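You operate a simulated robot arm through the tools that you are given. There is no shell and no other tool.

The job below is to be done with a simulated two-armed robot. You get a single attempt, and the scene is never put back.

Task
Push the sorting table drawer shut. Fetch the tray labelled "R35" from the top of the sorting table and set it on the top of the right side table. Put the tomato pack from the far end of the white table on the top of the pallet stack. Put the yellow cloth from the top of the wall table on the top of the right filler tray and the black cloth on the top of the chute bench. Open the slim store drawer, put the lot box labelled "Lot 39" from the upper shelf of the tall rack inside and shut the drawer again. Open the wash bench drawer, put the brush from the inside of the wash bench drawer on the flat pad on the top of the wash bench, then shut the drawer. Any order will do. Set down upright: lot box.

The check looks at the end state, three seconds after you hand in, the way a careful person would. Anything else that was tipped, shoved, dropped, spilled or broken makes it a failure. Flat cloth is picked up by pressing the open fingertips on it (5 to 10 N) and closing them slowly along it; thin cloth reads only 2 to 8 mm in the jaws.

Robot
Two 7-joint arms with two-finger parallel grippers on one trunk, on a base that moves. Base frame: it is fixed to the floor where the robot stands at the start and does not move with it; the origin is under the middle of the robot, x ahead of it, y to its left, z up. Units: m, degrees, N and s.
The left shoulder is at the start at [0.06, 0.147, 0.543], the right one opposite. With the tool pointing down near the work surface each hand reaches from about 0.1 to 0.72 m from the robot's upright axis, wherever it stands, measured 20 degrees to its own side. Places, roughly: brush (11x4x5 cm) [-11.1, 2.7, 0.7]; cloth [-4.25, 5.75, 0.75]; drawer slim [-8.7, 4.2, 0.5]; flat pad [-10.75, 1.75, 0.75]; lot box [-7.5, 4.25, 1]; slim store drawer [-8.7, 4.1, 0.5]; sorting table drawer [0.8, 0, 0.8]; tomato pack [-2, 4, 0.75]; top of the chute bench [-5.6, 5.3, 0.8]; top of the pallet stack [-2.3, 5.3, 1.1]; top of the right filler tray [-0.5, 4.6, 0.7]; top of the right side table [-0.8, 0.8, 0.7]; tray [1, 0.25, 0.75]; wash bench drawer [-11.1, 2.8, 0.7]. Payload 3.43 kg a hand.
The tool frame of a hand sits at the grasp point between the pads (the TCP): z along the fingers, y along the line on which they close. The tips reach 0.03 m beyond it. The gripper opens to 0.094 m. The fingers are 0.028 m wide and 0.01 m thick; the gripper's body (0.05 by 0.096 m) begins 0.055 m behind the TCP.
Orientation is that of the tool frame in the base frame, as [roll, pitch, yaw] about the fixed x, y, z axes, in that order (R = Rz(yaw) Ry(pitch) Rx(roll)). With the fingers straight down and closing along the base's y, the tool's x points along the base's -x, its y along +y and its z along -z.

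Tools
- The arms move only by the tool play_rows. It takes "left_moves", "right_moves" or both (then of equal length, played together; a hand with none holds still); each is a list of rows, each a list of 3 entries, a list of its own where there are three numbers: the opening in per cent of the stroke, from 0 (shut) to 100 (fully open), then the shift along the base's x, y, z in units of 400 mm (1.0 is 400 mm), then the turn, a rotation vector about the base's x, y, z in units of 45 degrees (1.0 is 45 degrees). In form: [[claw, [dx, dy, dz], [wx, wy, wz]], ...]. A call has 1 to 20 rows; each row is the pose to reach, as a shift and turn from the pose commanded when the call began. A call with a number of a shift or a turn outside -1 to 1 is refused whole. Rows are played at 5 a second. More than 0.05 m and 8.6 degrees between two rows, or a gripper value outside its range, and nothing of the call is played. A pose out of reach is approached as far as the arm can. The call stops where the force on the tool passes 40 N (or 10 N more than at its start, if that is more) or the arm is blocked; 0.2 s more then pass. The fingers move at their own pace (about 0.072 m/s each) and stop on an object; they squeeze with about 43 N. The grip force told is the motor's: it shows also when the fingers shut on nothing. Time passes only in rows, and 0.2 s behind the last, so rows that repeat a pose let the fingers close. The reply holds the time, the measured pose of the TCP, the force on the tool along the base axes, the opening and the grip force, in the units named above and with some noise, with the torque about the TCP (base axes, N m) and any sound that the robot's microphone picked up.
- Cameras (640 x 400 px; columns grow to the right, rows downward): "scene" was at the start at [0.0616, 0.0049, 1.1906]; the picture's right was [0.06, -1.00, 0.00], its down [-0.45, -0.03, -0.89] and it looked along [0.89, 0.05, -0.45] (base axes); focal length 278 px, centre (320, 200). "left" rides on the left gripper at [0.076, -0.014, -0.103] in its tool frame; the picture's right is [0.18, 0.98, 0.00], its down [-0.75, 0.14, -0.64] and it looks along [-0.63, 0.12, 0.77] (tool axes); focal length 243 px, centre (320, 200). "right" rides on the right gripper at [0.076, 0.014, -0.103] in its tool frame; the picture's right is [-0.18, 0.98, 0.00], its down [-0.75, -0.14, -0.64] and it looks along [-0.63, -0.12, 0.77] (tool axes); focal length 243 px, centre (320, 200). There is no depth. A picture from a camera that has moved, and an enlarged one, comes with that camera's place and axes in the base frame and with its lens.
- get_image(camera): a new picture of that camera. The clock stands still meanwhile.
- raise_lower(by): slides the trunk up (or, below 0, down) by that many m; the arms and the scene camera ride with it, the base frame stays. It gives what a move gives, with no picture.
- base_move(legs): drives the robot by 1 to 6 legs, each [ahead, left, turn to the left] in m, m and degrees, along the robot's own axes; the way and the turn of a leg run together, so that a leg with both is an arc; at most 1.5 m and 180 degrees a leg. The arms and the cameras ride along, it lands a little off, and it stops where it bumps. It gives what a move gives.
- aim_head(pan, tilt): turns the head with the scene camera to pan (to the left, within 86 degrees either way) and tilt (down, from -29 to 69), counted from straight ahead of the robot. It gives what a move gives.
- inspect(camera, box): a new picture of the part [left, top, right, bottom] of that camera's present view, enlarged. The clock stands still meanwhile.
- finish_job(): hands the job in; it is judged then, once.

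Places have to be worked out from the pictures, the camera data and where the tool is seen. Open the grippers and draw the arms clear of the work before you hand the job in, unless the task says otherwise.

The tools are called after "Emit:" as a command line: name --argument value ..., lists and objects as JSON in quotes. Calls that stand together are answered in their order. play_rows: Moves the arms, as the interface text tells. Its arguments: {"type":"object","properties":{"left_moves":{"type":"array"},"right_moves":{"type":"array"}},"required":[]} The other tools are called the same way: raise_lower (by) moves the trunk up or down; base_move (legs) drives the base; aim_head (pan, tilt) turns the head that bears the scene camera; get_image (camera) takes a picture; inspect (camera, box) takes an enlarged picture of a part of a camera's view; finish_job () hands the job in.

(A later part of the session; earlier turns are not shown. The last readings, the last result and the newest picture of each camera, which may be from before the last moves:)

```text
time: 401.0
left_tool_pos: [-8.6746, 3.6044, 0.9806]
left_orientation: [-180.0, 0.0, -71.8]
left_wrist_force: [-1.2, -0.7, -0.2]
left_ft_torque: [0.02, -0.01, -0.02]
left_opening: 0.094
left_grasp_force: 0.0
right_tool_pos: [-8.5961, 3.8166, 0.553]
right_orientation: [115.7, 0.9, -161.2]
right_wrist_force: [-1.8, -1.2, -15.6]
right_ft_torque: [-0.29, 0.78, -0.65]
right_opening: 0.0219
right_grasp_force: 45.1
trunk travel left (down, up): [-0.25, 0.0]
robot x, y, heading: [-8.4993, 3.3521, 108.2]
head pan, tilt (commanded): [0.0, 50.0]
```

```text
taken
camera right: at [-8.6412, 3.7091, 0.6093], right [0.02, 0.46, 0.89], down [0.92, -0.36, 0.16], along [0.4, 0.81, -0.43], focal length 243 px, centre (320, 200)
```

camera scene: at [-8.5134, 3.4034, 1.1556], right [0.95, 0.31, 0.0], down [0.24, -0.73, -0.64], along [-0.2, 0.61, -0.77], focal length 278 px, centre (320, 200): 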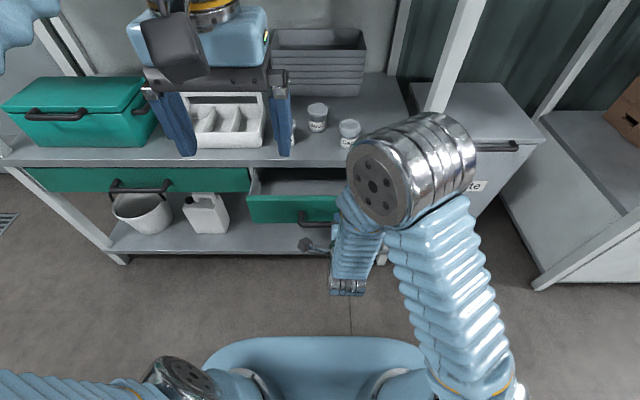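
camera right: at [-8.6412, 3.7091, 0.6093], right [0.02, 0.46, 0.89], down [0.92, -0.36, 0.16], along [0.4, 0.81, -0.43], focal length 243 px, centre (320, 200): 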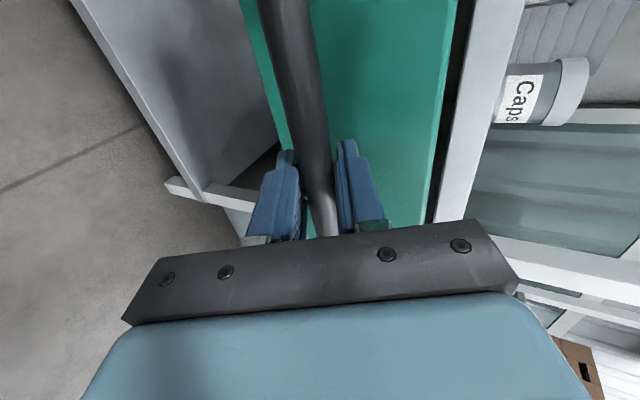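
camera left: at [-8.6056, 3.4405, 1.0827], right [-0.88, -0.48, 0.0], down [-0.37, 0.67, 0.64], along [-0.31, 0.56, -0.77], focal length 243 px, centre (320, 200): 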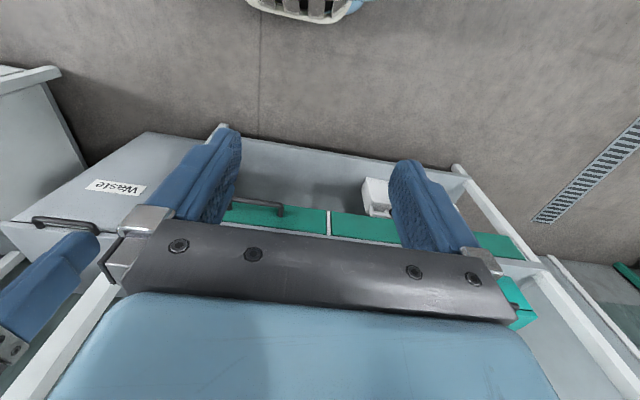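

It slides well; about 12 cm open. The wrist is getting close to my torso, so I pull the rest by driving the base back 9 cm while holding the bar.

Emit:
base_move --legs '[[-0.09, 0, 0]]'

Emit:
get_image --camera "scene"

```text
time: 402.1
left_tool_pos: [-8.6467, 3.5175, 0.9791]
left_orientation: [-179.9, 0.1, -71.9]
left_wrist_force: [0.4, -0.4, 0.6]
left_ft_torque: [0.01, 0.02, -0.03]
left_opening: 0.0942
left_grasp_force: 0.1
right_tool_pos: [-8.5678, 3.7304, 0.5526]
right_orientation: [115.6, 1.0, -161.2]
right_wrist_force: [-8.4, -3.2, -14.3]
right_ft_torque: [-0.35, 0.93, -0.24]
right_opening: 0.0222
right_grasp_force: 45.1
trunk travel left (down, up): [-0.25, 0.0]
robot x, y, heading: [-8.4696, 3.2716, 108.0]
head pan, tilt (commanded): [0.0, 50.0]
```

```text
taken
camera scene: at [-8.4853, 3.3171, 1.1556], right [0.95, 0.31, 0.0], down [0.24, -0.73, -0.64], along [-0.2, 0.61, -0.77], focal length 278 px, centre (320, 200)
```

scene: 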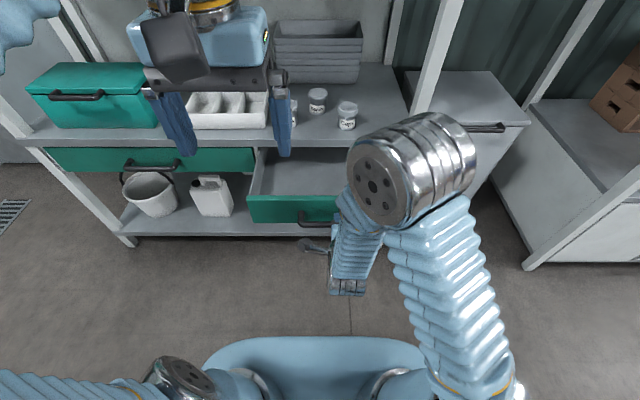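

The drawer is about 22 cm open. I draw it 4 cm more for room, watching the force.

Emit:
base_move --legs '[[-0.04, 0, 0]]'

Emit:
inspect --camera "scene" --box '[220, 110, 420, 260]'

```text
time: 403.0
left_tool_pos: [-8.6339, 3.4784, 0.9807]
left_orientation: [-180.0, -0.1, -71.9]
left_wrist_force: [0.9, -0.2, 0.0]
left_ft_torque: [-0.01, 0.0, 0.0]
left_opening: 0.094
left_grasp_force: 0.0
right_tool_pos: [-8.555, 3.6926, 0.5524]
right_orientation: [115.5, 0.9, -161.2]
right_wrist_force: [-1.9, -2.2, -7.7]
right_ft_torque: [-0.32, 0.86, -0.51]
right_opening: 0.0218
right_grasp_force: 44.8
trunk travel left (down, up): [-0.25, 0.0]
robot x, y, heading: [-8.4606, 3.2338, 108.1]
head pan, tilt (commanded): [0.0, 50.0]
```

```text
2.67 times, centred on (320, 185) of scene
camera zoom: at [-8.4725, 3.2785, 1.1556], right [0.95, 0.31, 0.0], down [0.24, -0.73, -0.64], along [-0.2, 0.61, -0.77], focal length 741 px, centre (320, 240)
```

zoom: 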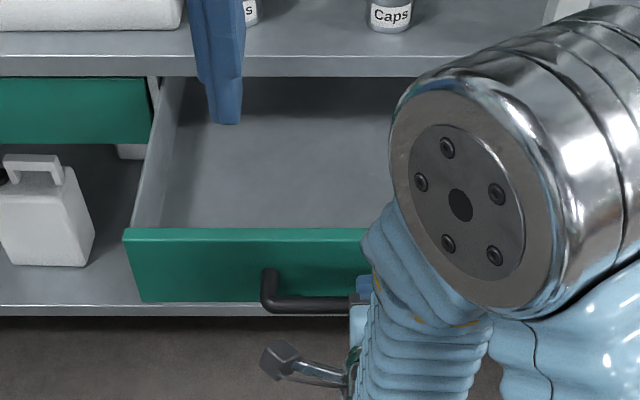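

The drawer is empty and open about 26 cm. I release the handle and back the base away 10 cm so the fingers leave the bar cleanly.

Emit:
play_rows --right_moves '[[20, [0, 0, 0], [0, 0, 0]], [35, [0, 0, 0], [0, 0, 0]], [45, [0, 0, 0], [0, 0, 0]], [45, [0, 0, 0], [0, 0, 0]]]'

Emit:
base_move --legs '[[-0.1, 0, 0]]'

Emit:
get_image --camera "scene"

Emit:
get_image --camera "right"

```text
time: 404.0
left_tool_pos: [-8.6346, 3.4783, 0.9812]
left_orientation: [-179.9, -0.1, -72.0]
left_wrist_force: [-0.5, -0.5, 0.6]
left_ft_torque: [0.01, 0.01, -0.04]
left_opening: 0.0942
left_grasp_force: 0.0
right_tool_pos: [-8.5543, 3.692, 0.553]
right_orientation: [115.6, 0.8, -161.2]
right_wrist_force: [-0.6, 0.4, -0.4]
right_ft_torque: [0.01, 0.0, 0.0]
right_opening: 0.0423
right_grasp_force: 0.1
trunk travel left (down, up): [-0.25, 0.0]
robot x, y, heading: [-8.4537, 3.2319, 108.0]
head pan, tilt (commanded): [0.0, 50.0]
```

```text
time: 405.1
left_tool_pos: [-8.6032, 3.3832, 0.9801]
left_orientation: [-179.9, 0.0, -71.8]
left_wrist_force: [-0.2, 0.9, -0.2]
left_ft_torque: [-0.02, -0.01, 0.02]
left_opening: 0.0943
left_grasp_force: 0.1
right_tool_pos: [-8.5226, 3.5957, 0.553]
right_orientation: [115.6, 1.0, -161.3]
right_wrist_force: [-0.3, -0.2, 0.0]
right_ft_torque: [-0.01, 0.0, -0.01]
right_opening: 0.0421
right_grasp_force: 0.0
trunk travel left (down, up): [-0.25, 0.0]
robot x, y, heading: [-8.4262, 3.1395, 108.1]
head pan, tilt (commanded): [0.0, 50.0]
```

```text
taken
camera scene: at [-8.4411, 3.1826, 1.1556], right [0.95, 0.31, 0.0], down [0.24, -0.73, -0.64], along [-0.2, 0.61, -0.77], focal length 278 px, centre (320, 200)
```

scene: 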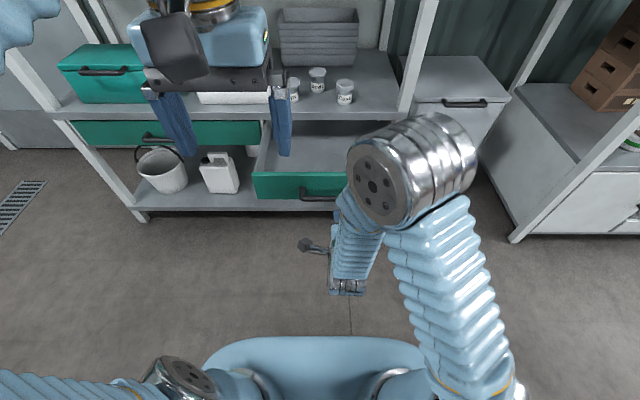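

```text
taken
camera right: at [-8.569, 3.4885, 0.6095], right [0.02, 0.46, 0.89], down [0.92, -0.36, 0.16], along [0.4, 0.81, -0.43], focal length 243 px, centre (320, 200)
```

right: 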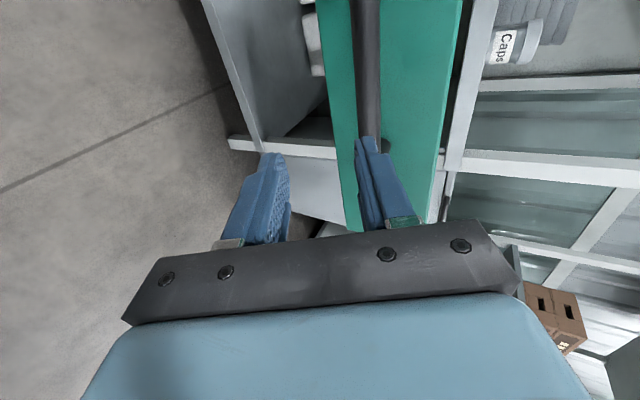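

The drawer stays open. I bring the right hand up and back to neutral in steps.

Emit:
play_rows --right_moves '[[60, [0, 0, 0.04], [-0.136, -0.044, 0]], [70, [0, 0, 0.08], [-0.272, -0.088, 0]], [80, [0, 0, 0.12], [-0.408, -0.132, 0]], [90, [0, 0, 0.16], [-0.543, -0.177, 0]], [100, [0, 0, 0.2], [-0.679, -0.221, 0]], [100, [0, 0, 0.24], [-0.815, -0.265, 0]], [100, [0, 0, 0.28], [-0.951, -0.309, 0]]]'

Emit:
play_rows --right_moves '[[100, [0, 0, 0.04], [-0.14, -0.045, 0]], [100, [0, 0, 0.08], [-0.28, -0.09, 0]], [100, [0, 0, 0.12], [-0.412, -0.134, 0]], [100, [0, 0, 0.16], [-0.412, -0.134, 0]]]'

Emit:
play_rows --right_moves '[[100, [0, 0, 0.06], [0, 0, 0.166]], [100, [0, 0, 0.12], [0, 0, 0.333]], [100, [0, 0, 0.18], [0, 0, 0.5]], [100, [0, 0, 0.24], [0, 0, 0.666]], [100, [0, 0, 0.3], [0, 0, 0.833]], [100, [0, 0, 0.36], [0, 0, 1.0]]]'

Emit:
play_rows --right_moves '[[100, [0.02, 0.0, 0.03], [0, 0, 0.166]], [100, [0.04, 0.0, 0.06], [0, 0, 0.333]], [100, [0.06, 0.0, 0.09], [0, 0, 0.5]], [100, [0.08, 0.0, 0.12], [0, 0, 0.666]], [100, [0.1, 0.0, 0.15], [0, 0, 0.833]], [100, [0.1, 0.0, 0.2], [0, 0, 0.97]]]'

Emit:
get_image --camera "scene"

```text
time: 406.8
left_tool_pos: [-8.6027, 3.3839, 0.9794]
left_orientation: [-179.9, 0.0, -71.9]
left_wrist_force: [-0.7, -0.2, -1.2]
left_ft_torque: [-0.02, 0.02, -0.03]
left_opening: 0.0939
left_grasp_force: 0.2
right_tool_pos: [-8.5242, 3.5958, 0.6663]
right_orientation: [160.6, 0.0, -160.9]
right_wrist_force: [-1.1, 0.1, 0.1]
right_ft_torque: [-0.03, -0.02, -0.02]
right_opening: 0.094
right_grasp_force: 0.0
trunk travel left (down, up): [-0.25, 0.0]
robot x, y, heading: [-8.4253, 3.1378, 108.4]
head pan, tilt (commanded): [0.0, 50.0]
```

```text
time: 407.8
left_tool_pos: [-8.6033, 3.3832, 0.9803]
left_orientation: [-179.8, -0.1, -71.8]
left_wrist_force: [-0.1, 0.6, 0.5]
left_ft_torque: [-0.02, 0.03, -0.04]
left_opening: 0.094
left_grasp_force: 0.0
right_tool_pos: [-8.5234, 3.596, 0.7289]
right_orientation: [-179.8, -0.3, -160.7]
right_wrist_force: [-0.1, -0.3, -0.1]
right_ft_torque: [-0.04, 0.03, 0.0]
right_opening: 0.0941
right_grasp_force: 0.0
trunk travel left (down, up): [-0.25, 0.0]
robot x, y, heading: [-8.4249, 3.1382, 108.1]
head pan, tilt (commanded): [0.0, 50.0]
```

```text
time: 409.1
left_tool_pos: [-8.6022, 3.3837, 0.9801]
left_orientation: [-179.9, -0.1, -71.9]
left_wrist_force: [0.1, -0.1, -0.4]
left_ft_torque: [0.03, -0.02, -0.02]
left_opening: 0.0941
left_grasp_force: 0.1
right_tool_pos: [-8.523, 3.5953, 0.8735]
right_orientation: [-179.8, -0.3, -115.8]
right_wrist_force: [-1.0, -0.5, -0.1]
right_ft_torque: [-0.04, 0.01, 0.0]
right_opening: 0.0941
right_grasp_force: 0.1
trunk travel left (down, up): [-0.25, 0.0]
robot x, y, heading: [-8.4238, 3.1356, 108.1]
head pan, tilt (commanded): [0.0, 50.0]
```

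```text
time: 410.6
left_tool_pos: [-8.602, 3.3845, 0.9797]
left_orientation: [-179.9, -0.1, -71.8]
left_wrist_force: [-0.2, 0.0, 0.9]
left_ft_torque: [0.0, -0.02, -0.04]
left_opening: 0.0937
left_grasp_force: 0.0
right_tool_pos: [-8.4825, 3.596, 0.9515]
right_orientation: [-179.9, -0.4, -72.1]
right_wrist_force: [0.0, 0.0, -0.5]
right_ft_torque: [-0.04, 0.03, 0.0]
right_opening: 0.0939
right_grasp_force: 0.1
trunk travel left (down, up): [-0.25, 0.0]
robot x, y, heading: [-8.4237, 3.1376, 108.4]
head pan, tilt (commanded): [0.0, 50.0]
```

```text
taken
camera scene: at [-8.4408, 3.1823, 1.1556], right [0.95, 0.31, 0.0], down [0.24, -0.73, -0.64], along [-0.2, 0.61, -0.77], focal length 278 px, centre (320, 200)
```

scene: 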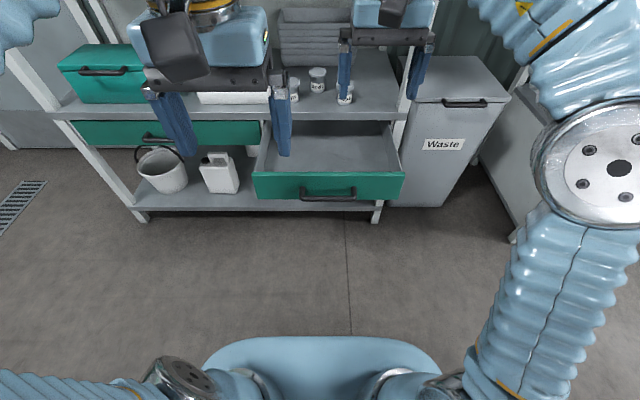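

The slim store drawer is open and empty. Now I go back to the tall rack, aligning the right hand with the Lot 39 box.

Emit:
base_move --legs '[[0, -1.04, 0], [0.28, 0, 0]]'

Emit:
aim_head --pan -10 --tilt 25

Emit:
get_image --camera "scene"

Emit:
get_image --camera "right"

```text
time: 417.5
left_tool_pos: [-7.6996, 3.9741, 0.9805]
left_orientation: [-179.8, -0.1, -71.5]
left_wrist_force: [0.0, 0.6, 0.5]
left_ft_torque: [0.01, 0.02, 0.01]
left_opening: 0.094
left_grasp_force: 0.1
right_tool_pos: [-7.5814, 4.1848, 0.9522]
right_orientation: [-179.7, -1.2, -71.6]
right_wrist_force: [1.0, -3.6, -1.1]
right_ft_torque: [-0.04, 0.02, -0.19]
right_opening: 0.0938
right_grasp_force: 0.1
trunk travel left (down, up): [-0.25, 0.0]
robot x, y, heading: [-7.5195, 3.729, 108.6]
head pan, tilt (commanded): [0.0, 50.0]
stopped in leg 2: the force on the tool passed its limit at 72 N (the readings are from after the stop); the commanded pose is now the measured one
```

```text
time: 418.4
left_tool_pos: [-7.7001, 3.9741, 0.9806]
left_orientation: [-179.8, -0.1, -71.3]
left_wrist_force: [0.0, 0.0, -0.4]
left_ft_torque: [0.02, -0.01, 0.02]
left_opening: 0.0941
left_grasp_force: 0.0
right_tool_pos: [-7.5816, 4.1828, 0.9533]
right_orientation: [-179.8, -1.2, -71.6]
right_wrist_force: [1.8, -3.9, 0.6]
right_ft_torque: [0.0, -0.05, -0.19]
right_opening: 0.0939
right_grasp_force: 0.1
trunk travel left (down, up): [-0.25, 0.0]
robot x, y, heading: [-7.5176, 3.7314, 108.7]
head pan, tilt (commanded): [-10.0, 25.0]
```

```text
taken
camera scene: at [-7.525, 3.7928, 1.1931], right [0.99, 0.15, 0.0], down [0.06, -0.42, -0.91], along [-0.14, 0.9, -0.42], focal length 278 px, centre (320, 200)
```

scene: 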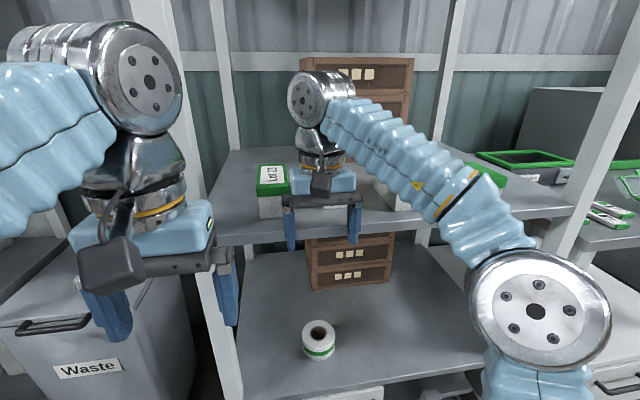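

```text
taken
camera right: at [-7.5727, 4.1078, 1.0568], right [-0.99, -0.14, -0.01], down [-0.11, 0.77, 0.63], along [-0.08, 0.62, -0.78], focal length 243 px, centre (320, 200)
```

right: 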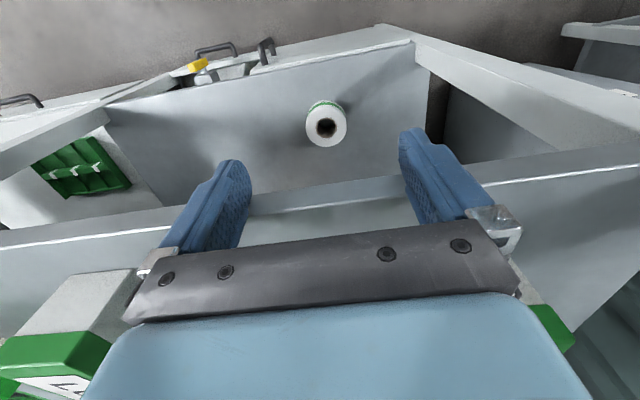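

The right hand, still low and forward, bumped the shelf's front edge. I back up at once and check that the boxes are undisturbed.

Emit:
base_move --legs '[[-0.2, 0, 0]]'

Emit:
play_rows --right_moves '[[100, [0.02, -0.05, 0.02], [0, 0, 0]], [100, [0.05, -0.12, 0.05], [0, 0, 0]], [100, [0.08, -0.2, 0.08], [0, 0, 0]], [100, [0.1, -0.25, 0.1], [0, 0, 0]]]'

Emit:
aim_head --pan 0 --tilt 20

Emit:
get_image --camera "scene"

Emit:
inspect --camera "scene" --box '[230, 130, 420, 250]'

```text
time: 420.0
left_tool_pos: [-7.6359, 3.785, 0.9791]
left_orientation: [-179.8, -0.1, -71.4]
left_wrist_force: [-0.7, 0.2, -0.1]
left_ft_torque: [0.02, -0.01, -0.01]
left_opening: 0.094
left_grasp_force: 0.0
right_tool_pos: [-7.5164, 3.9941, 0.9523]
right_orientation: [-179.7, -1.2, -71.6]
right_wrist_force: [0.0, -0.1, -0.8]
right_ft_torque: [0.04, 0.0, -0.01]
right_opening: 0.0938
right_grasp_force: 0.0
trunk travel left (down, up): [-0.25, 0.0]
robot x, y, heading: [-7.4568, 3.5381, 108.7]
head pan, tilt (commanded): [-10.0, 25.0]
```

```text
time: 421.0
left_tool_pos: [-7.6346, 3.7848, 0.9803]
left_orientation: [-179.8, -0.1, -71.4]
left_wrist_force: [-0.1, -0.8, -0.6]
left_ft_torque: [0.02, -0.03, 0.04]
left_opening: 0.0941
left_grasp_force: 0.0
right_tool_pos: [-7.476, 3.8945, 0.9843]
right_orientation: [-179.8, -1.0, -71.7]
right_wrist_force: [-0.5, -0.1, -0.1]
right_ft_torque: [0.02, -0.01, 0.02]
right_opening: 0.0941
right_grasp_force: 0.0
right hand out of reach, approached as far as the arm can: row 4
trunk travel left (down, up): [-0.25, 0.0]
robot x, y, heading: [-7.4569, 3.5412, 108.5]
head pan, tilt (commanded): [-10.0, 25.0]
```

```text
time: 421.8
left_tool_pos: [-7.6365, 3.7853, 0.9801]
left_orientation: [-179.8, -0.1, -71.4]
left_wrist_force: [1.3, -0.3, -0.2]
left_ft_torque: [0.01, 0.03, 0.0]
left_opening: 0.0938
left_grasp_force: 0.0
right_tool_pos: [-7.4758, 3.895, 0.9853]
right_orientation: [-179.9, -1.1, -71.7]
right_wrist_force: [-0.1, -0.1, -0.6]
right_ft_torque: [0.02, -0.05, 0.05]
right_opening: 0.0943
right_grasp_force: 0.1
trunk travel left (down, up): [-0.25, 0.0]
robot x, y, heading: [-7.4566, 3.5412, 108.7]
head pan, tilt (commanded): [0.0, 20.0]
```

```text
taken
camera scene: at [-7.4767, 3.6006, 1.2012], right [0.95, 0.32, 0.0], down [0.11, -0.32, -0.94], along [-0.3, 0.89, -0.34], focal length 278 px, centre (320, 200)
```

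scene: 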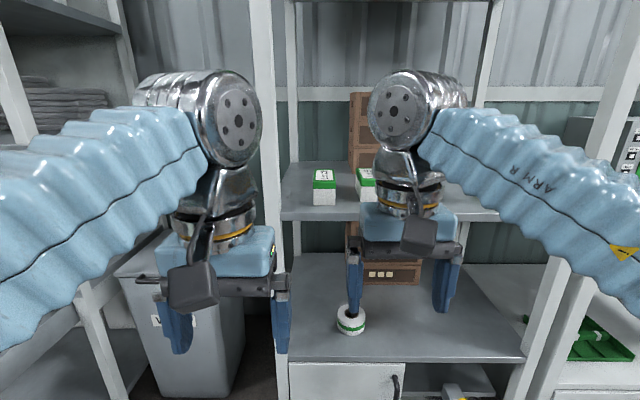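

```text
3.33 times, centred on (325, 190) of scene
camera zoom: at [-7.4767, 3.6006, 1.2012], right [0.95, 0.32, 0.0], down [0.11, -0.32, -0.94], along [-0.3, 0.89, -0.34], focal length 926 px, centre (303, 233)
```

zoom: 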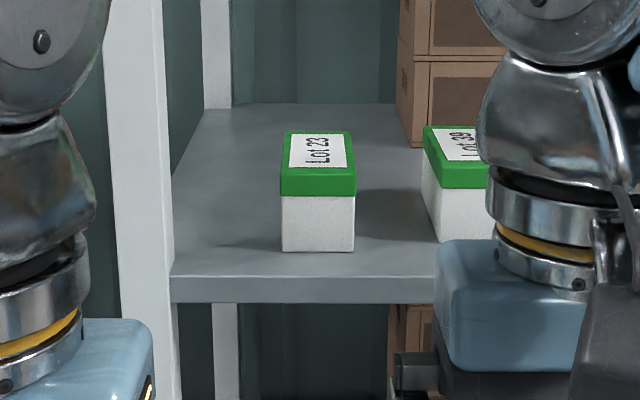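

All boxes are exactly where they were; only the fixed shelf was touched. Now I tilt the right hand 35° forward and raise it before going near the shelf again.

Emit:
play_rows --right_moves '[[100, [0.006, 0.028, 0.031], [0.123, 0.041, 0]], [100, [0.012, 0.056, 0.062], [0.246, 0.083, 0]], [100, [0.018, 0.084, 0.094], [0.369, 0.124, 0]], [100, [0.024, 0.111, 0.125], [0.492, 0.165, 0]], [100, [0.03, 0.139, 0.156], [0.615, 0.207, 0]], [100, [0.036, 0.167, 0.187], [0.7375, 0.248, 0]], [100, [0.036, 0.167, 0.187], [0.7375, 0.248, 0]]]'

Emit:
get_image --camera "right"

Emit:
get_image --camera "scene"

```text
time: 423.4
left_tool_pos: [-7.6355, 3.7852, 0.9808]
left_orientation: [-179.9, -0.1, -71.5]
left_wrist_force: [0.3, 1.0, -0.4]
left_ft_torque: [-0.04, -0.03, 0.01]
left_opening: 0.0942
left_grasp_force: 0.1
right_tool_pos: [-7.4633, 3.9609, 1.0603]
right_orientation: [-179.8, 33.9, -71.7]
right_wrist_force: [0.5, 0.5, 0.3]
right_ft_torque: [-0.01, -0.02, -0.03]
right_opening: 0.0938
right_grasp_force: 0.3
trunk travel left (down, up): [-0.25, 0.0]
robot x, y, heading: [-7.4587, 3.5414, 108.5]
head pan, tilt (commanded): [0.0, 20.0]
```

```text
taken
camera right: at [-7.4392, 3.8403, 1.104], right [-0.98, -0.16, 0.1], down [0.05, 0.3, 0.95], along [-0.18, 0.94, -0.28], focal length 243 px, centre (320, 200)
```

right: 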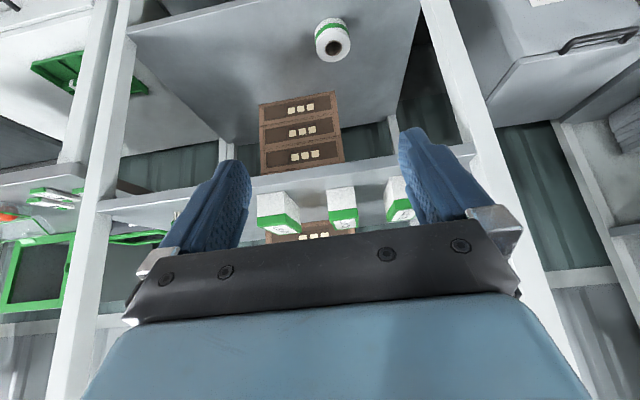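

```text
taken
camera scene: at [-7.4767, 3.6006, 1.2012], right [0.95, 0.32, 0.0], down [0.11, -0.32, -0.94], along [-0.3, 0.89, -0.34], focal length 278 px, centre (320, 200)
```

scene: 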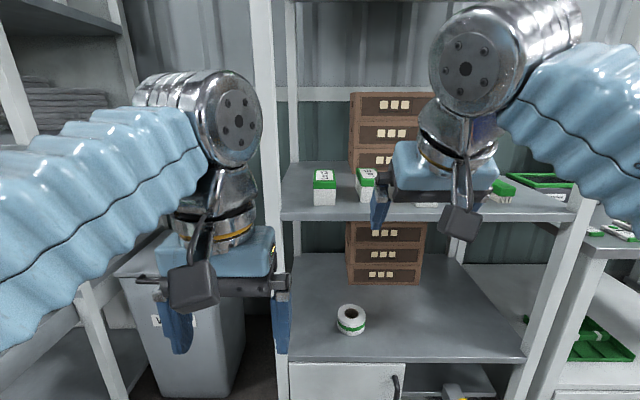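

The hand is up at z 1.06, and laterally in line with Lot 39. I drive 0.2 m ahead, staying 7 cm short of the lower counter.

Emit:
base_move --legs '[[0.19, 0, 0]]'

Emit:
get_image --camera "right"

Emit:
get_image --camera "scene"

```text
time: 424.9
left_tool_pos: [-7.6974, 3.9668, 0.9798]
left_orientation: [-179.7, -0.1, -71.4]
left_wrist_force: [0.2, 1.0, -0.6]
left_ft_torque: [0.04, 0.03, 0.01]
left_opening: 0.094
left_grasp_force: 0.1
right_tool_pos: [-7.5244, 4.1431, 1.0603]
right_orientation: [-179.9, 33.8, -71.6]
right_wrist_force: [0.1, 0.5, 0.8]
right_ft_torque: [-0.01, 0.01, -0.01]
right_opening: 0.0939
right_grasp_force: 0.1
trunk travel left (down, up): [-0.25, 0.0]
robot x, y, heading: [-7.5168, 3.7262, 108.8]
head pan, tilt (commanded): [0.0, 20.0]
```

```text
taken
camera right: at [-7.501, 4.0223, 1.104], right [-0.98, -0.16, 0.1], down [0.05, 0.3, 0.95], along [-0.19, 0.94, -0.29], focal length 243 px, centre (320, 200)
```

right: 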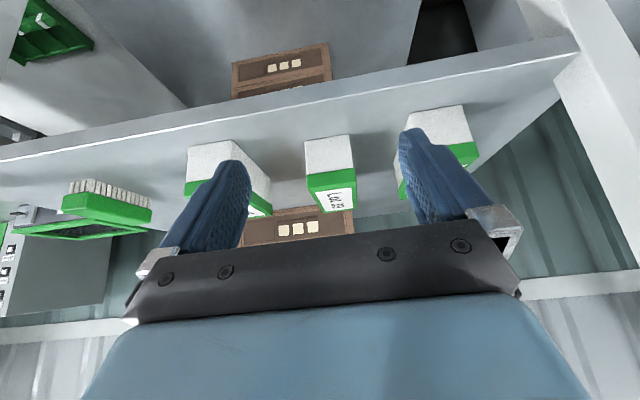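

```text
taken
camera scene: at [-7.5383, 3.7825, 1.2012], right [0.95, 0.32, 0.0], down [0.11, -0.32, -0.94], along [-0.3, 0.89, -0.34], focal length 278 px, centre (320, 200)
```

scene: 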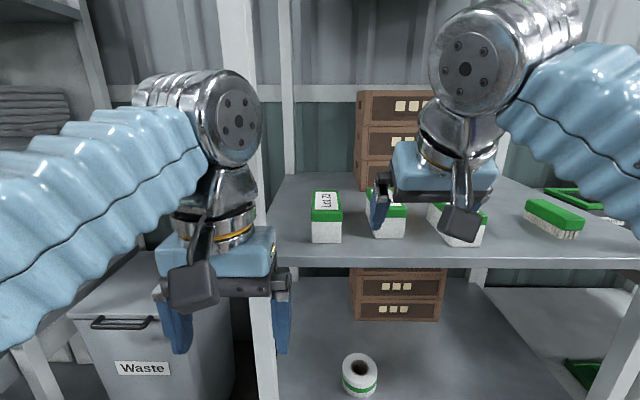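

Lot 39 is centred between the fingers. I lower to z 1.0 in front of the shelf and move ahead until the fingertips flank the front of the box.

Emit:
play_rows --right_moves '[[100, [0, 0, -0.05], [0, 0, 0]], [100, [0, 0, -0.1], [0, 0, 0]], [100, [0, 0, -0.145], [0, 0, 0]], [100, [-0.0225, 0.072, -0.145], [0, 0, 0]], [100, [-0.045, 0.144, -0.145], [0, 0, 0]], [100, [-0.0675, 0.216, -0.145], [0, 0, 0]], [100, [-0.08, 0.255, -0.145], [0, 0, 0]], [100, [-0.08, 0.255, -0.145], [0, 0, 0]]]'

Emit:
get_image --camera "right"

Emit:
inspect --camera "scene" --box '[280, 130, 520, 290]'

```text
time: 426.7
left_tool_pos: [-7.6977, 3.9671, 0.9803]
left_orientation: [-179.8, 0.0, -71.4]
left_wrist_force: [-0.1, 0.8, -1.0]
left_ft_torque: [0.03, 0.01, 0.03]
left_opening: 0.0938
left_grasp_force: 0.1
right_tool_pos: [-7.5571, 4.244, 1.0014]
right_orientation: [-179.9, 33.8, -71.8]
right_wrist_force: [0.4, 0.2, 0.4]
right_ft_torque: [0.0, -0.01, 0.01]
right_opening: 0.0938
right_grasp_force: 0.1
trunk travel left (down, up): [-0.25, 0.0]
robot x, y, heading: [-7.519, 3.7234, 108.4]
head pan, tilt (commanded): [0.0, 20.0]
```

```text
taken
camera right: at [-7.5331, 4.1243, 1.0453], right [-0.98, -0.16, 0.1], down [0.05, 0.3, 0.95], along [-0.19, 0.94, -0.29], focal length 243 px, centre (320, 200)
```

right: 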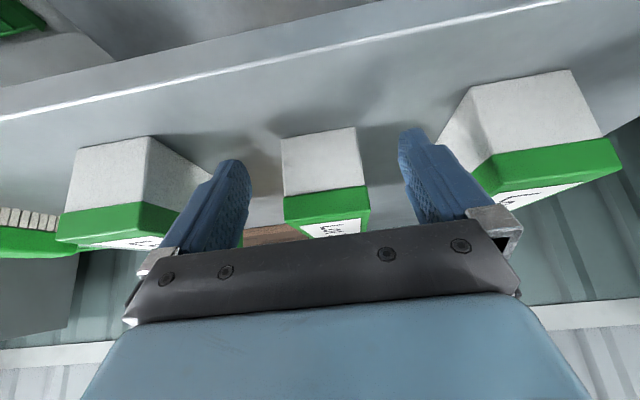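

```text
2.50 times, centred on (400, 210) of scene
camera zoom: at [-7.5384, 3.7828, 1.2012], right [0.95, 0.32, 0.0], down [0.11, -0.32, -0.94], along [-0.3, 0.89, -0.34], focal length 694 px, centre (120, 175)
```

zoom: 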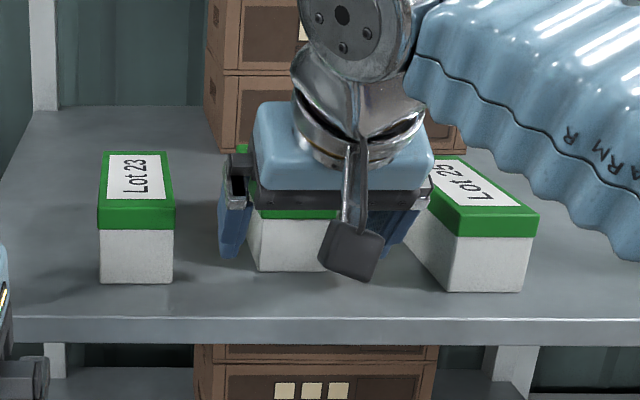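

The box has about 3 cm free on each side of it inside the jaws. I move 8 cm further in so the grip is near its middle.

Emit:
play_rows --right_moves '[[100, [-0.016, 0.048, 0], [0, 0, 0]], [100, [-0.032, 0.095, 0], [0, 0, 0]], [100, [-0.047, 0.143, 0], [0, 0, 0]], [100, [-0.063, 0.19, 0], [0, 0, 0]], [100, [-0.063, 0.19, 0], [0, 0, 0]]]'

Emit:
get_image --camera "right"

Emit:
inspect --camera "scene" --box '[280, 130, 520, 290]'

```text
time: 427.9
left_tool_pos: [-7.697, 3.9668, 0.9793]
left_orientation: [-179.7, -0.1, -71.4]
left_wrist_force: [0.6, -0.3, 0.5]
left_ft_torque: [-0.03, 0.01, 0.02]
left_opening: 0.0941
left_grasp_force: 0.0
right_tool_pos: [-7.5812, 4.3197, 1.0027]
right_orientation: [-179.9, 33.8, -71.7]
right_wrist_force: [-0.8, 0.7, -0.7]
right_ft_torque: [-0.01, 0.02, 0.01]
right_opening: 0.0937
right_grasp_force: 0.0
trunk travel left (down, up): [-0.25, 0.0]
robot x, y, heading: [-7.5205, 3.7211, 108.8]
head pan, tilt (commanded): [0.0, 20.0]
```

```text
taken
camera right: at [-7.5588, 4.2007, 1.046], right [-0.98, -0.16, 0.1], down [0.05, 0.3, 0.95], along [-0.19, 0.94, -0.29], focal length 243 px, centre (320, 200)
```

right: 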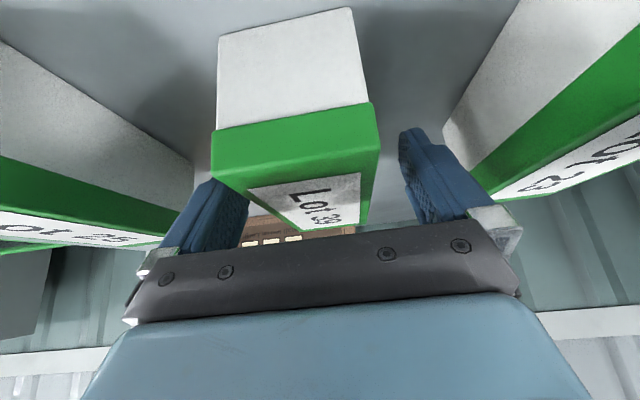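

```text
2.50 times, centred on (400, 210) of scene
camera zoom: at [-7.5384, 3.7829, 1.2012], right [0.95, 0.32, 0.0], down [0.11, -0.32, -0.94], along [-0.3, 0.89, -0.34], focal length 694 px, centre (120, 175)
```

zoom: 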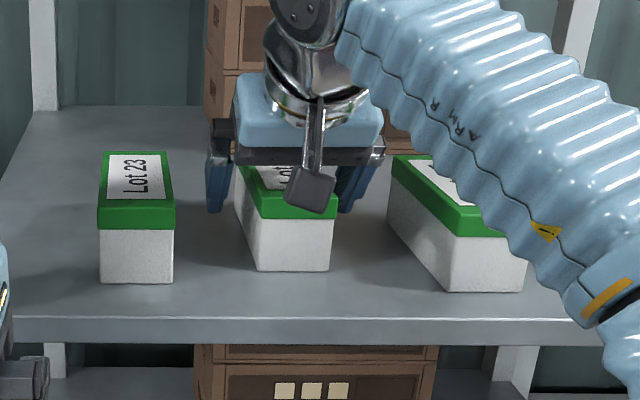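

The label reads "Lot 39" and the fingers flank it with no contact. I close slowly.

Emit:
play_rows --right_moves '[[85, [0, 0, 0], [0, 0, 0]], [75, [0, 0, 0], [0, 0, 0]], [65, [0, 0, 0], [0, 0, 0]], [55, [0, 0, 0], [0, 0, 0]], [45, [0, 0, 0], [0, 0, 0]], [30, [0, 0, 0], [0, 0, 0]], [10, [0, 0, 0], [0, 0, 0]], [0, [0, 0, 0], [0, 0, 0]], [0, [0, 0, 0], [0, 0, 0]]]'

Emit:
get_image --camera "right"

```text
time: 429.9
left_tool_pos: [-7.6966, 3.9669, 0.9805]
left_orientation: [-179.8, -0.2, -71.4]
left_wrist_force: [0.0, 0.2, 0.4]
left_ft_torque: [0.03, 0.0, -0.01]
left_opening: 0.094
left_grasp_force: 0.0
right_tool_pos: [-7.5816, 4.3195, 1.0017]
right_orientation: [-179.9, 33.8, -71.8]
right_wrist_force: [1.1, 1.1, 1.6]
right_ft_torque: [0.04, -0.04, -0.07]
right_opening: 0.06
right_grasp_force: 43.0
trunk travel left (down, up): [-0.25, 0.0]
robot x, y, heading: [-7.5156, 3.7235, 108.7]
head pan, tilt (commanded): [0.0, 20.0]
```

```text
taken
camera right: at [-7.5586, 4.2004, 1.0462], right [-0.98, -0.16, 0.1], down [0.05, 0.3, 0.95], along [-0.19, 0.94, -0.29], focal length 243 px, centre (320, 200)
```

right: 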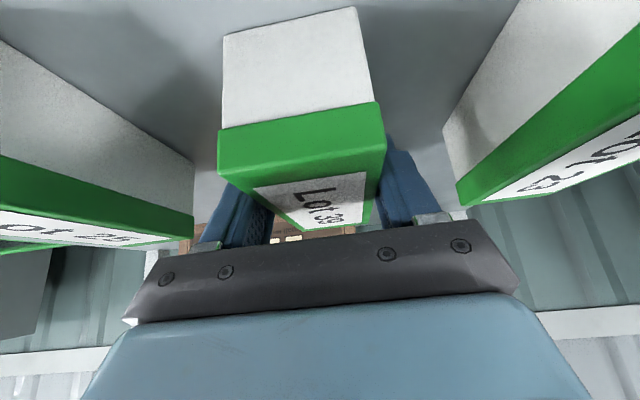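

Lot 39 is gripped (6.0 cm, 43 N). I lift it 2–3 cm and withdraw straight back out over the shelf edge.

Emit:
play_rows --right_moves '[[0, [0, 0, 0.02], [0, 0, 0]], [0, [0, 0, 0.045], [0, 0, 0]], [0, [0.004, -0.012, 0.065], [0, 0, 0]], [0, [0.02, -0.06, 0.08], [0, 0, 0]], [0, [0.043, -0.13, 0.09], [0, 0, 0]], [0, [0.067, -0.2, 0.1], [0, 0, 0]], [0, [0.09, -0.27, 0.11], [0, 0, 0]], [0, [0.113, -0.34, 0.12], [0, 0, 0]], [0, [0.137, -0.41, 0.13], [0, 0, 0]], [0, [0.16, -0.48, 0.13], [0, 0, 0]], [0, [0.16, -0.48, 0.13], [0, 0, 0]]]'

Emit:
get_image --camera "scene"

Emit:
get_image --camera "right"

```text
time: 432.3
left_tool_pos: [-7.6968, 3.9674, 0.9802]
left_orientation: [-179.8, 0.0, -71.5]
left_wrist_force: [-0.3, 0.5, -0.4]
left_ft_torque: [0.04, -0.03, -0.01]
left_opening: 0.0939
left_grasp_force: 0.1
right_tool_pos: [-7.5173, 4.1288, 1.0552]
right_orientation: [-179.9, 33.8, -71.8]
right_wrist_force: [0.3, -0.3, -1.9]
right_ft_torque: [-0.01, 0.05, 0.01]
right_opening: 0.0602
right_grasp_force: 42.8
trunk travel left (down, up): [-0.25, 0.0]
robot x, y, heading: [-7.5153, 3.7202, 108.9]
head pan, tilt (commanded): [0.0, 20.0]
```

```text
taken
camera scene: at [-7.5382, 3.7826, 1.2012], right [0.95, 0.32, 0.0], down [0.11, -0.32, -0.94], along [-0.3, 0.89, -0.34], focal length 278 px, centre (320, 200)
```

scene: 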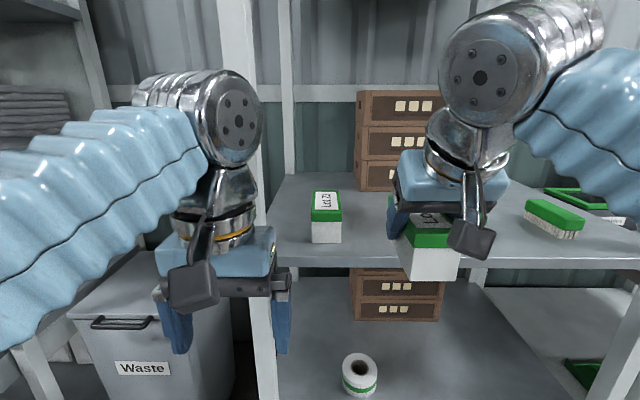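

```text
taken
camera right: at [-7.4939, 4.0089, 1.0978], right [-0.98, -0.16, 0.1], down [0.05, 0.3, 0.95], along [-0.19, 0.94, -0.29], focal length 243 px, centre (320, 200)
```

right: 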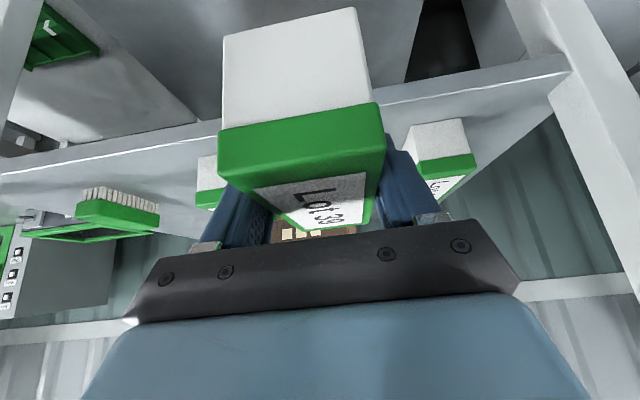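

The box is out, upright and secure. I back away, then strafe left to the open drawer, keeping the hand high.

Emit:
base_move --legs '[[-0.26, 0, -0.4], [0, 1.03, 0], [0.1, 0, 0]]'

Emit:
aim_head --pan 0 --tilt 50

Emit:
get_image --camera "scene"

Emit:
get_image --camera "left"

```text
time: 439.9
left_tool_pos: [-8.6255, 3.488, 0.9805]
left_orientation: [-179.8, 0.0, -71.6]
left_wrist_force: [0.1, -0.6, -0.2]
left_ft_torque: [0.05, -0.01, 0.04]
left_opening: 0.0942
left_grasp_force: 0.1
right_tool_pos: [-8.4441, 3.6491, 1.0537]
right_orientation: [-180.0, 33.9, -71.9]
right_wrist_force: [-0.3, -0.1, -2.0]
right_ft_torque: [-0.02, -0.01, -0.02]
right_opening: 0.0601
right_grasp_force: 43.3
trunk travel left (down, up): [-0.25, 0.0]
robot x, y, heading: [-8.4477, 3.2411, 108.3]
head pan, tilt (commanded): [0.0, 20.0]
```

```text
time: 440.8
left_tool_pos: [-8.6252, 3.4878, 0.9816]
left_orientation: [-179.8, -0.1, -71.8]
left_wrist_force: [-0.9, 0.3, 1.2]
left_ft_torque: [-0.04, -0.02, 0.0]
left_opening: 0.0943
left_grasp_force: 0.0
right_tool_pos: [-8.4441, 3.6498, 1.0538]
right_orientation: [-179.9, 33.9, -72.0]
right_wrist_force: [-0.7, -0.4, -2.2]
right_ft_torque: [0.0, -0.02, 0.0]
right_opening: 0.0598
right_grasp_force: 43.1
trunk travel left (down, up): [-0.25, 0.0]
robot x, y, heading: [-8.4486, 3.245, 108.1]
head pan, tilt (commanded): [0.0, 50.0]
```

```text
taken
camera scene: at [-8.4617, 3.2875, 1.1557], right [0.95, 0.31, 0.0], down [0.24, -0.73, -0.64], along [-0.2, 0.61, -0.77], focal length 278 px, centre (320, 200)
```

scene: 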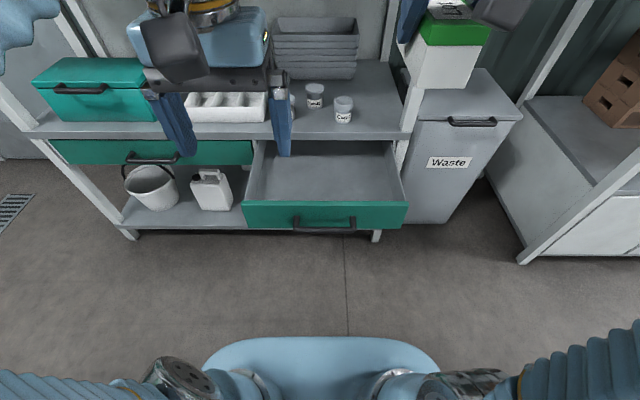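

```text
taken
camera left: at [-8.5864, 3.4211, 1.0826], right [-0.88, -0.48, 0.0], down [-0.37, 0.67, 0.64], along [-0.31, 0.56, -0.77], focal length 243 px, centre (320, 200)
```

left: 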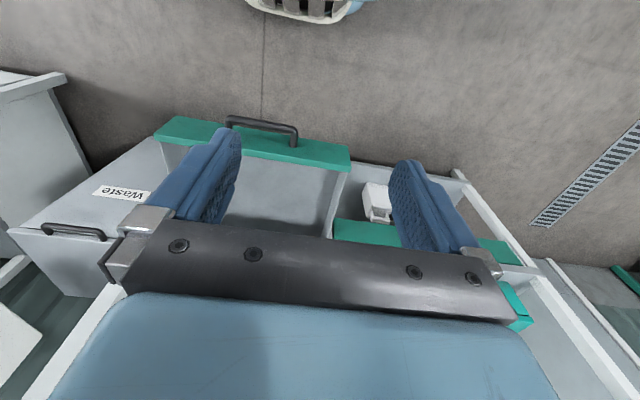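

The open drawer spans ahead 0.49–0.72. For more hand room I'll draw it out about 6 cm further with the left hand, hooking the closed fingers behind the front panel.

Emit:
play_rows --left_moves '[[50, [-0.02, 0.084, -0.056], [0, 0, 0]], [0, [-0.04, 0.167, -0.113], [0, 0, 0]], [0, [-0.059, 0.251, -0.169], [0, 0, 0]], [0, [-0.079, 0.335, -0.225], [0, 0, 0]], [0, [-0.099, 0.418, -0.281], [0, 0, 0]], [0, [-0.119, 0.502, -0.338], [0, 0, 0]], [0, [-0.138, 0.585, -0.394], [0, 0, 0]], [0, [-0.158, 0.669, -0.45], [0, 0, 0]], [0, [-0.158, 0.669, -0.55], [0, 0, 0]], [0, [-0.158, 0.669, -0.65], [0, 0, 0]], [0, [-0.158, 0.669, -0.75], [0, 0, 0]], [0, [-0.158, 0.669, -0.85], [0, 0, 0]], [0, [-0.158, 0.669, -0.85], [0, 0, 0]]]'

Emit:
get_image --camera "scene"

Emit:
get_image --camera "left"

```text
time: 443.6
left_tool_pos: [-8.6874, 3.7563, 0.6387]
left_orientation: [-179.9, -0.1, -71.7]
left_wrist_force: [-0.7, 0.0, 0.2]
left_ft_torque: [-0.02, 0.03, -0.02]
left_opening: 0.0
left_grasp_force: 33.0
right_tool_pos: [-8.4439, 3.6497, 1.0539]
right_orientation: [-180.0, 33.8, -72.0]
right_wrist_force: [0.0, 0.8, -2.3]
right_ft_torque: [-0.03, 0.0, 0.04]
right_opening: 0.06
right_grasp_force: 43.2
trunk travel left (down, up): [-0.25, 0.0]
robot x, y, heading: [-8.4436, 3.2404, 108.4]
head pan, tilt (commanded): [0.0, 50.0]
```

```text
taken
camera scene: at [-8.4617, 3.2876, 1.1556], right [0.95, 0.31, 0.0], down [0.24, -0.73, -0.64], along [-0.2, 0.61, -0.77], focal length 278 px, centre (320, 200)
```

scene: 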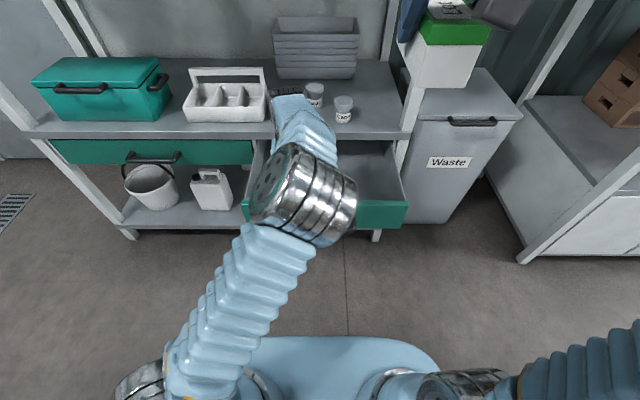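

```text
taken
camera left: at [-8.6488, 3.6889, 0.7413], right [-0.88, -0.48, 0.0], down [-0.37, 0.67, 0.64], along [-0.31, 0.56, -0.77], focal length 243 px, centre (320, 200)
```

left: 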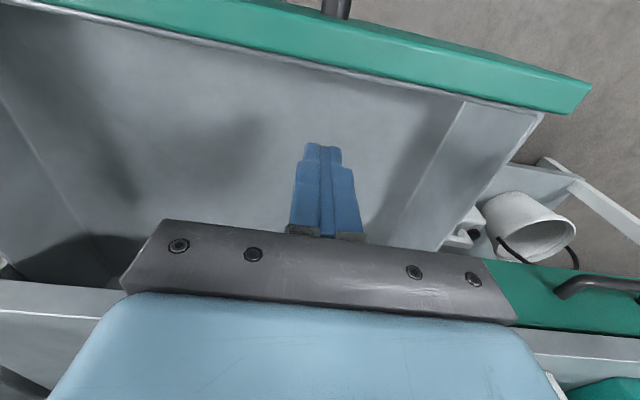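

The left fingertips are above the drawer interior. I go 4 cm lower and pull back about 10 cm, of which roughly 6 cm should move the drawer.

Emit:
play_rows --left_moves '[[0, [0, 0, -0.06], [0, 0, 0]], [0, [0, 0, -0.11], [0, 0, 0]], [0, [0.0155, -0.0475, -0.11], [0, 0, 0]], [0, [0.031, -0.095, -0.11], [0, 0, 0]], [0, [0.043, -0.13, -0.11], [0, 0, 0]], [0, [0.054, -0.166, -0.11], [0, 0, 0]], [0, [0.066, -0.202, -0.11], [0, 0, 0]], [0, [0.078, -0.238, -0.11], [0, 0, 0]], [0, [0.085, -0.262, -0.11], [0, 0, 0]], [0, [0.085, -0.262, -0.11], [0, 0, 0]]]'

Emit:
get_image --camera "scene"

Emit:
get_image --camera "left"

```text
time: 445.2
left_tool_pos: [-8.6671, 3.6895, 0.597]
left_orientation: [-179.8, 1.1, -71.6]
left_wrist_force: [-2.9, 8.3, -1.7]
left_ft_torque: [0.1, 0.01, -0.04]
left_opening: 0.0
left_grasp_force: 32.8
right_tool_pos: [-8.4451, 3.6495, 1.0538]
right_orientation: [-179.9, 33.7, -72.1]
right_wrist_force: [0.0, -0.1, -1.5]
right_ft_torque: [-0.03, -0.01, 0.0]
right_opening: 0.0602
right_grasp_force: 43.4
trunk travel left (down, up): [-0.25, 0.0]
robot x, y, heading: [-8.4478, 3.2456, 108.4]
head pan, tilt (commanded): [0.0, 50.0]
stopped in row 7 (left hand): the force on the tool passed its limit at 56 N (the readings are from after the stop); the commanded pose is now the measured one
```

```text
taken
camera scene: at [-8.4619, 3.2884, 1.1555], right [0.95, 0.31, 0.0], down [0.24, -0.73, -0.64], along [-0.2, 0.61, -0.77], focal length 278 px, centre (320, 200)
```

scene: 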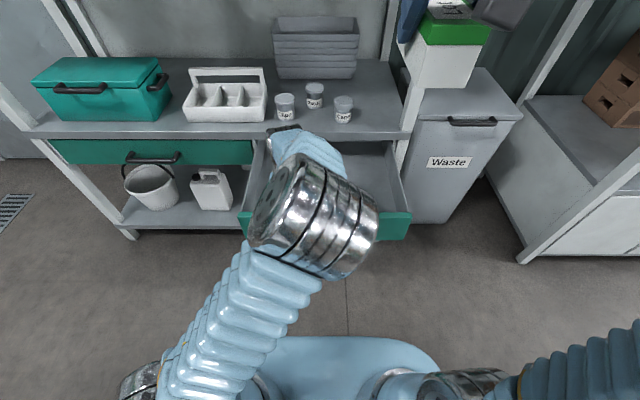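

```text
taken
camera left: at [-8.6274, 3.6206, 0.6988], right [-0.87, -0.48, -0.01], down [-0.37, 0.66, 0.66], along [-0.31, 0.58, -0.75], focal length 243 px, centre (320, 200)
```

left: 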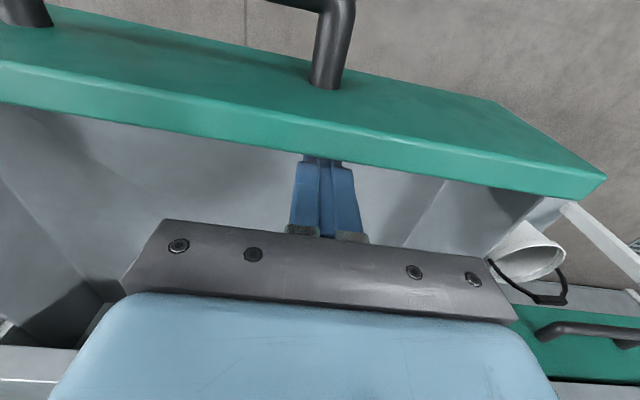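

The drawer has reached its stop. Because the wrist camera would foul the drawer front in the present posture, I'll turn the box sideways for placing. First I lift the left hand out and move it well aside.

Emit:
play_rows --left_moves '[[0, [-0.01, 0.03, 0.02], [0, 0, 0]], [0, [-0.01, 0.03, 0.1], [0, 0, 0]], [0, [-0.01, 0.03, 0.2], [0, 0, 0]], [0, [-0.01, 0.03, 0.3], [0, 0, 0]], [0, [-0.03, -0.03, 0.4], [0, 0, 0]], [0, [-0.05, -0.1, 0.5], [0, 0, 0]], [0, [-0.075, -0.18, 0.6], [0, 0, 0]], [0, [-0.1, -0.26, 0.7], [0, 0, 0]], [50, [-0.12, -0.34, 0.8], [0, 0, 0]], [100, [-0.14, -0.42, 0.88], [0, 0, 0]], [100, [-0.15, -0.5, 0.92], [0, 0, 0]], [100, [-0.153, -0.57, 0.94], [0, 0, 0]]]'

Emit:
get_image --camera "scene"

```text
refused: row 7 steps farther than a row can; nothing moved
```

```text
taken
camera scene: at [-8.4619, 3.2884, 1.1555], right [0.95, 0.31, 0.0], down [0.24, -0.73, -0.64], along [-0.2, 0.61, -0.77], focal length 278 px, centre (320, 200)
```

scene: 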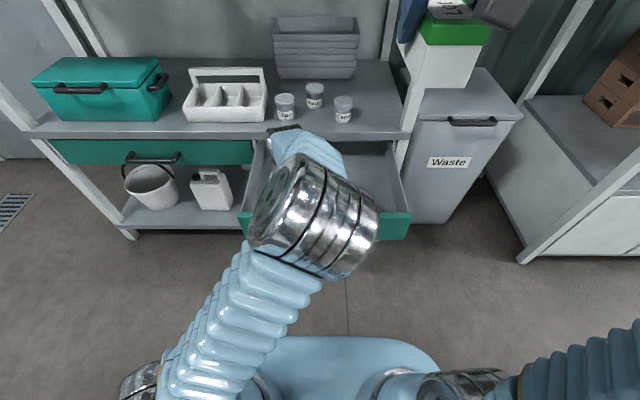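

A step was too long; I use smaller steps.

Emit:
play_rows --left_moves '[[0, [-0.01, 0.03, 0.02], [0, 0, 0]], [0, [-0.01, 0.03, 0.1], [0, 0, 0]], [0, [-0.01, 0.03, 0.2], [0, 0, 0]], [0, [-0.01, 0.03, 0.3], [0, 0, 0]], [0, [-0.02, -0.02, 0.38], [0, 0, 0]], [0, [-0.04, -0.08, 0.46], [0, 0, 0]], [0, [-0.06, -0.14, 0.54], [0, 0, 0]], [0, [-0.08, -0.2, 0.62], [0, 0, 0]], [30, [-0.1, -0.26, 0.7], [0, 0, 0]], [60, [-0.12, -0.33, 0.77], [0, 0, 0]], [100, [-0.135, -0.4, 0.83], [0, 0, 0]], [100, [-0.145, -0.47, 0.88], [0, 0, 0]], [100, [-0.15, -0.54, 0.92], [0, 0, 0]], [100, [-0.153, -0.575, 0.94], [0, 0, 0]]]'

Emit:
get_image --camera "scene"

```text
time: 448.2
left_tool_pos: [-8.7285, 3.4587, 0.974]
left_orientation: [-179.9, 1.0, -71.6]
left_wrist_force: [-0.5, 0.3, 0.0]
left_ft_torque: [0.02, 0.0, -0.03]
left_opening: 0.0942
left_grasp_force: 0.0
right_tool_pos: [-8.4445, 3.6487, 1.0542]
right_orientation: [-179.8, 33.8, -72.0]
right_wrist_force: [1.0, 0.5, -1.7]
right_ft_torque: [-0.05, -0.04, -0.01]
right_opening: 0.06
right_grasp_force: 43.1
trunk travel left (down, up): [-0.25, 0.0]
robot x, y, heading: [-8.4451, 3.245, 108.5]
head pan, tilt (commanded): [0.0, 50.0]
```

```text
taken
camera scene: at [-8.4617, 3.2877, 1.1556], right [0.95, 0.31, 0.0], down [0.24, -0.73, -0.64], along [-0.2, 0.61, -0.77], focal length 278 px, centre (320, 200)
```

scene: 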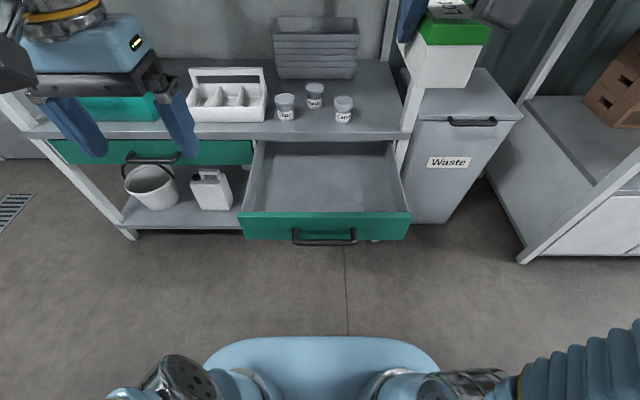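

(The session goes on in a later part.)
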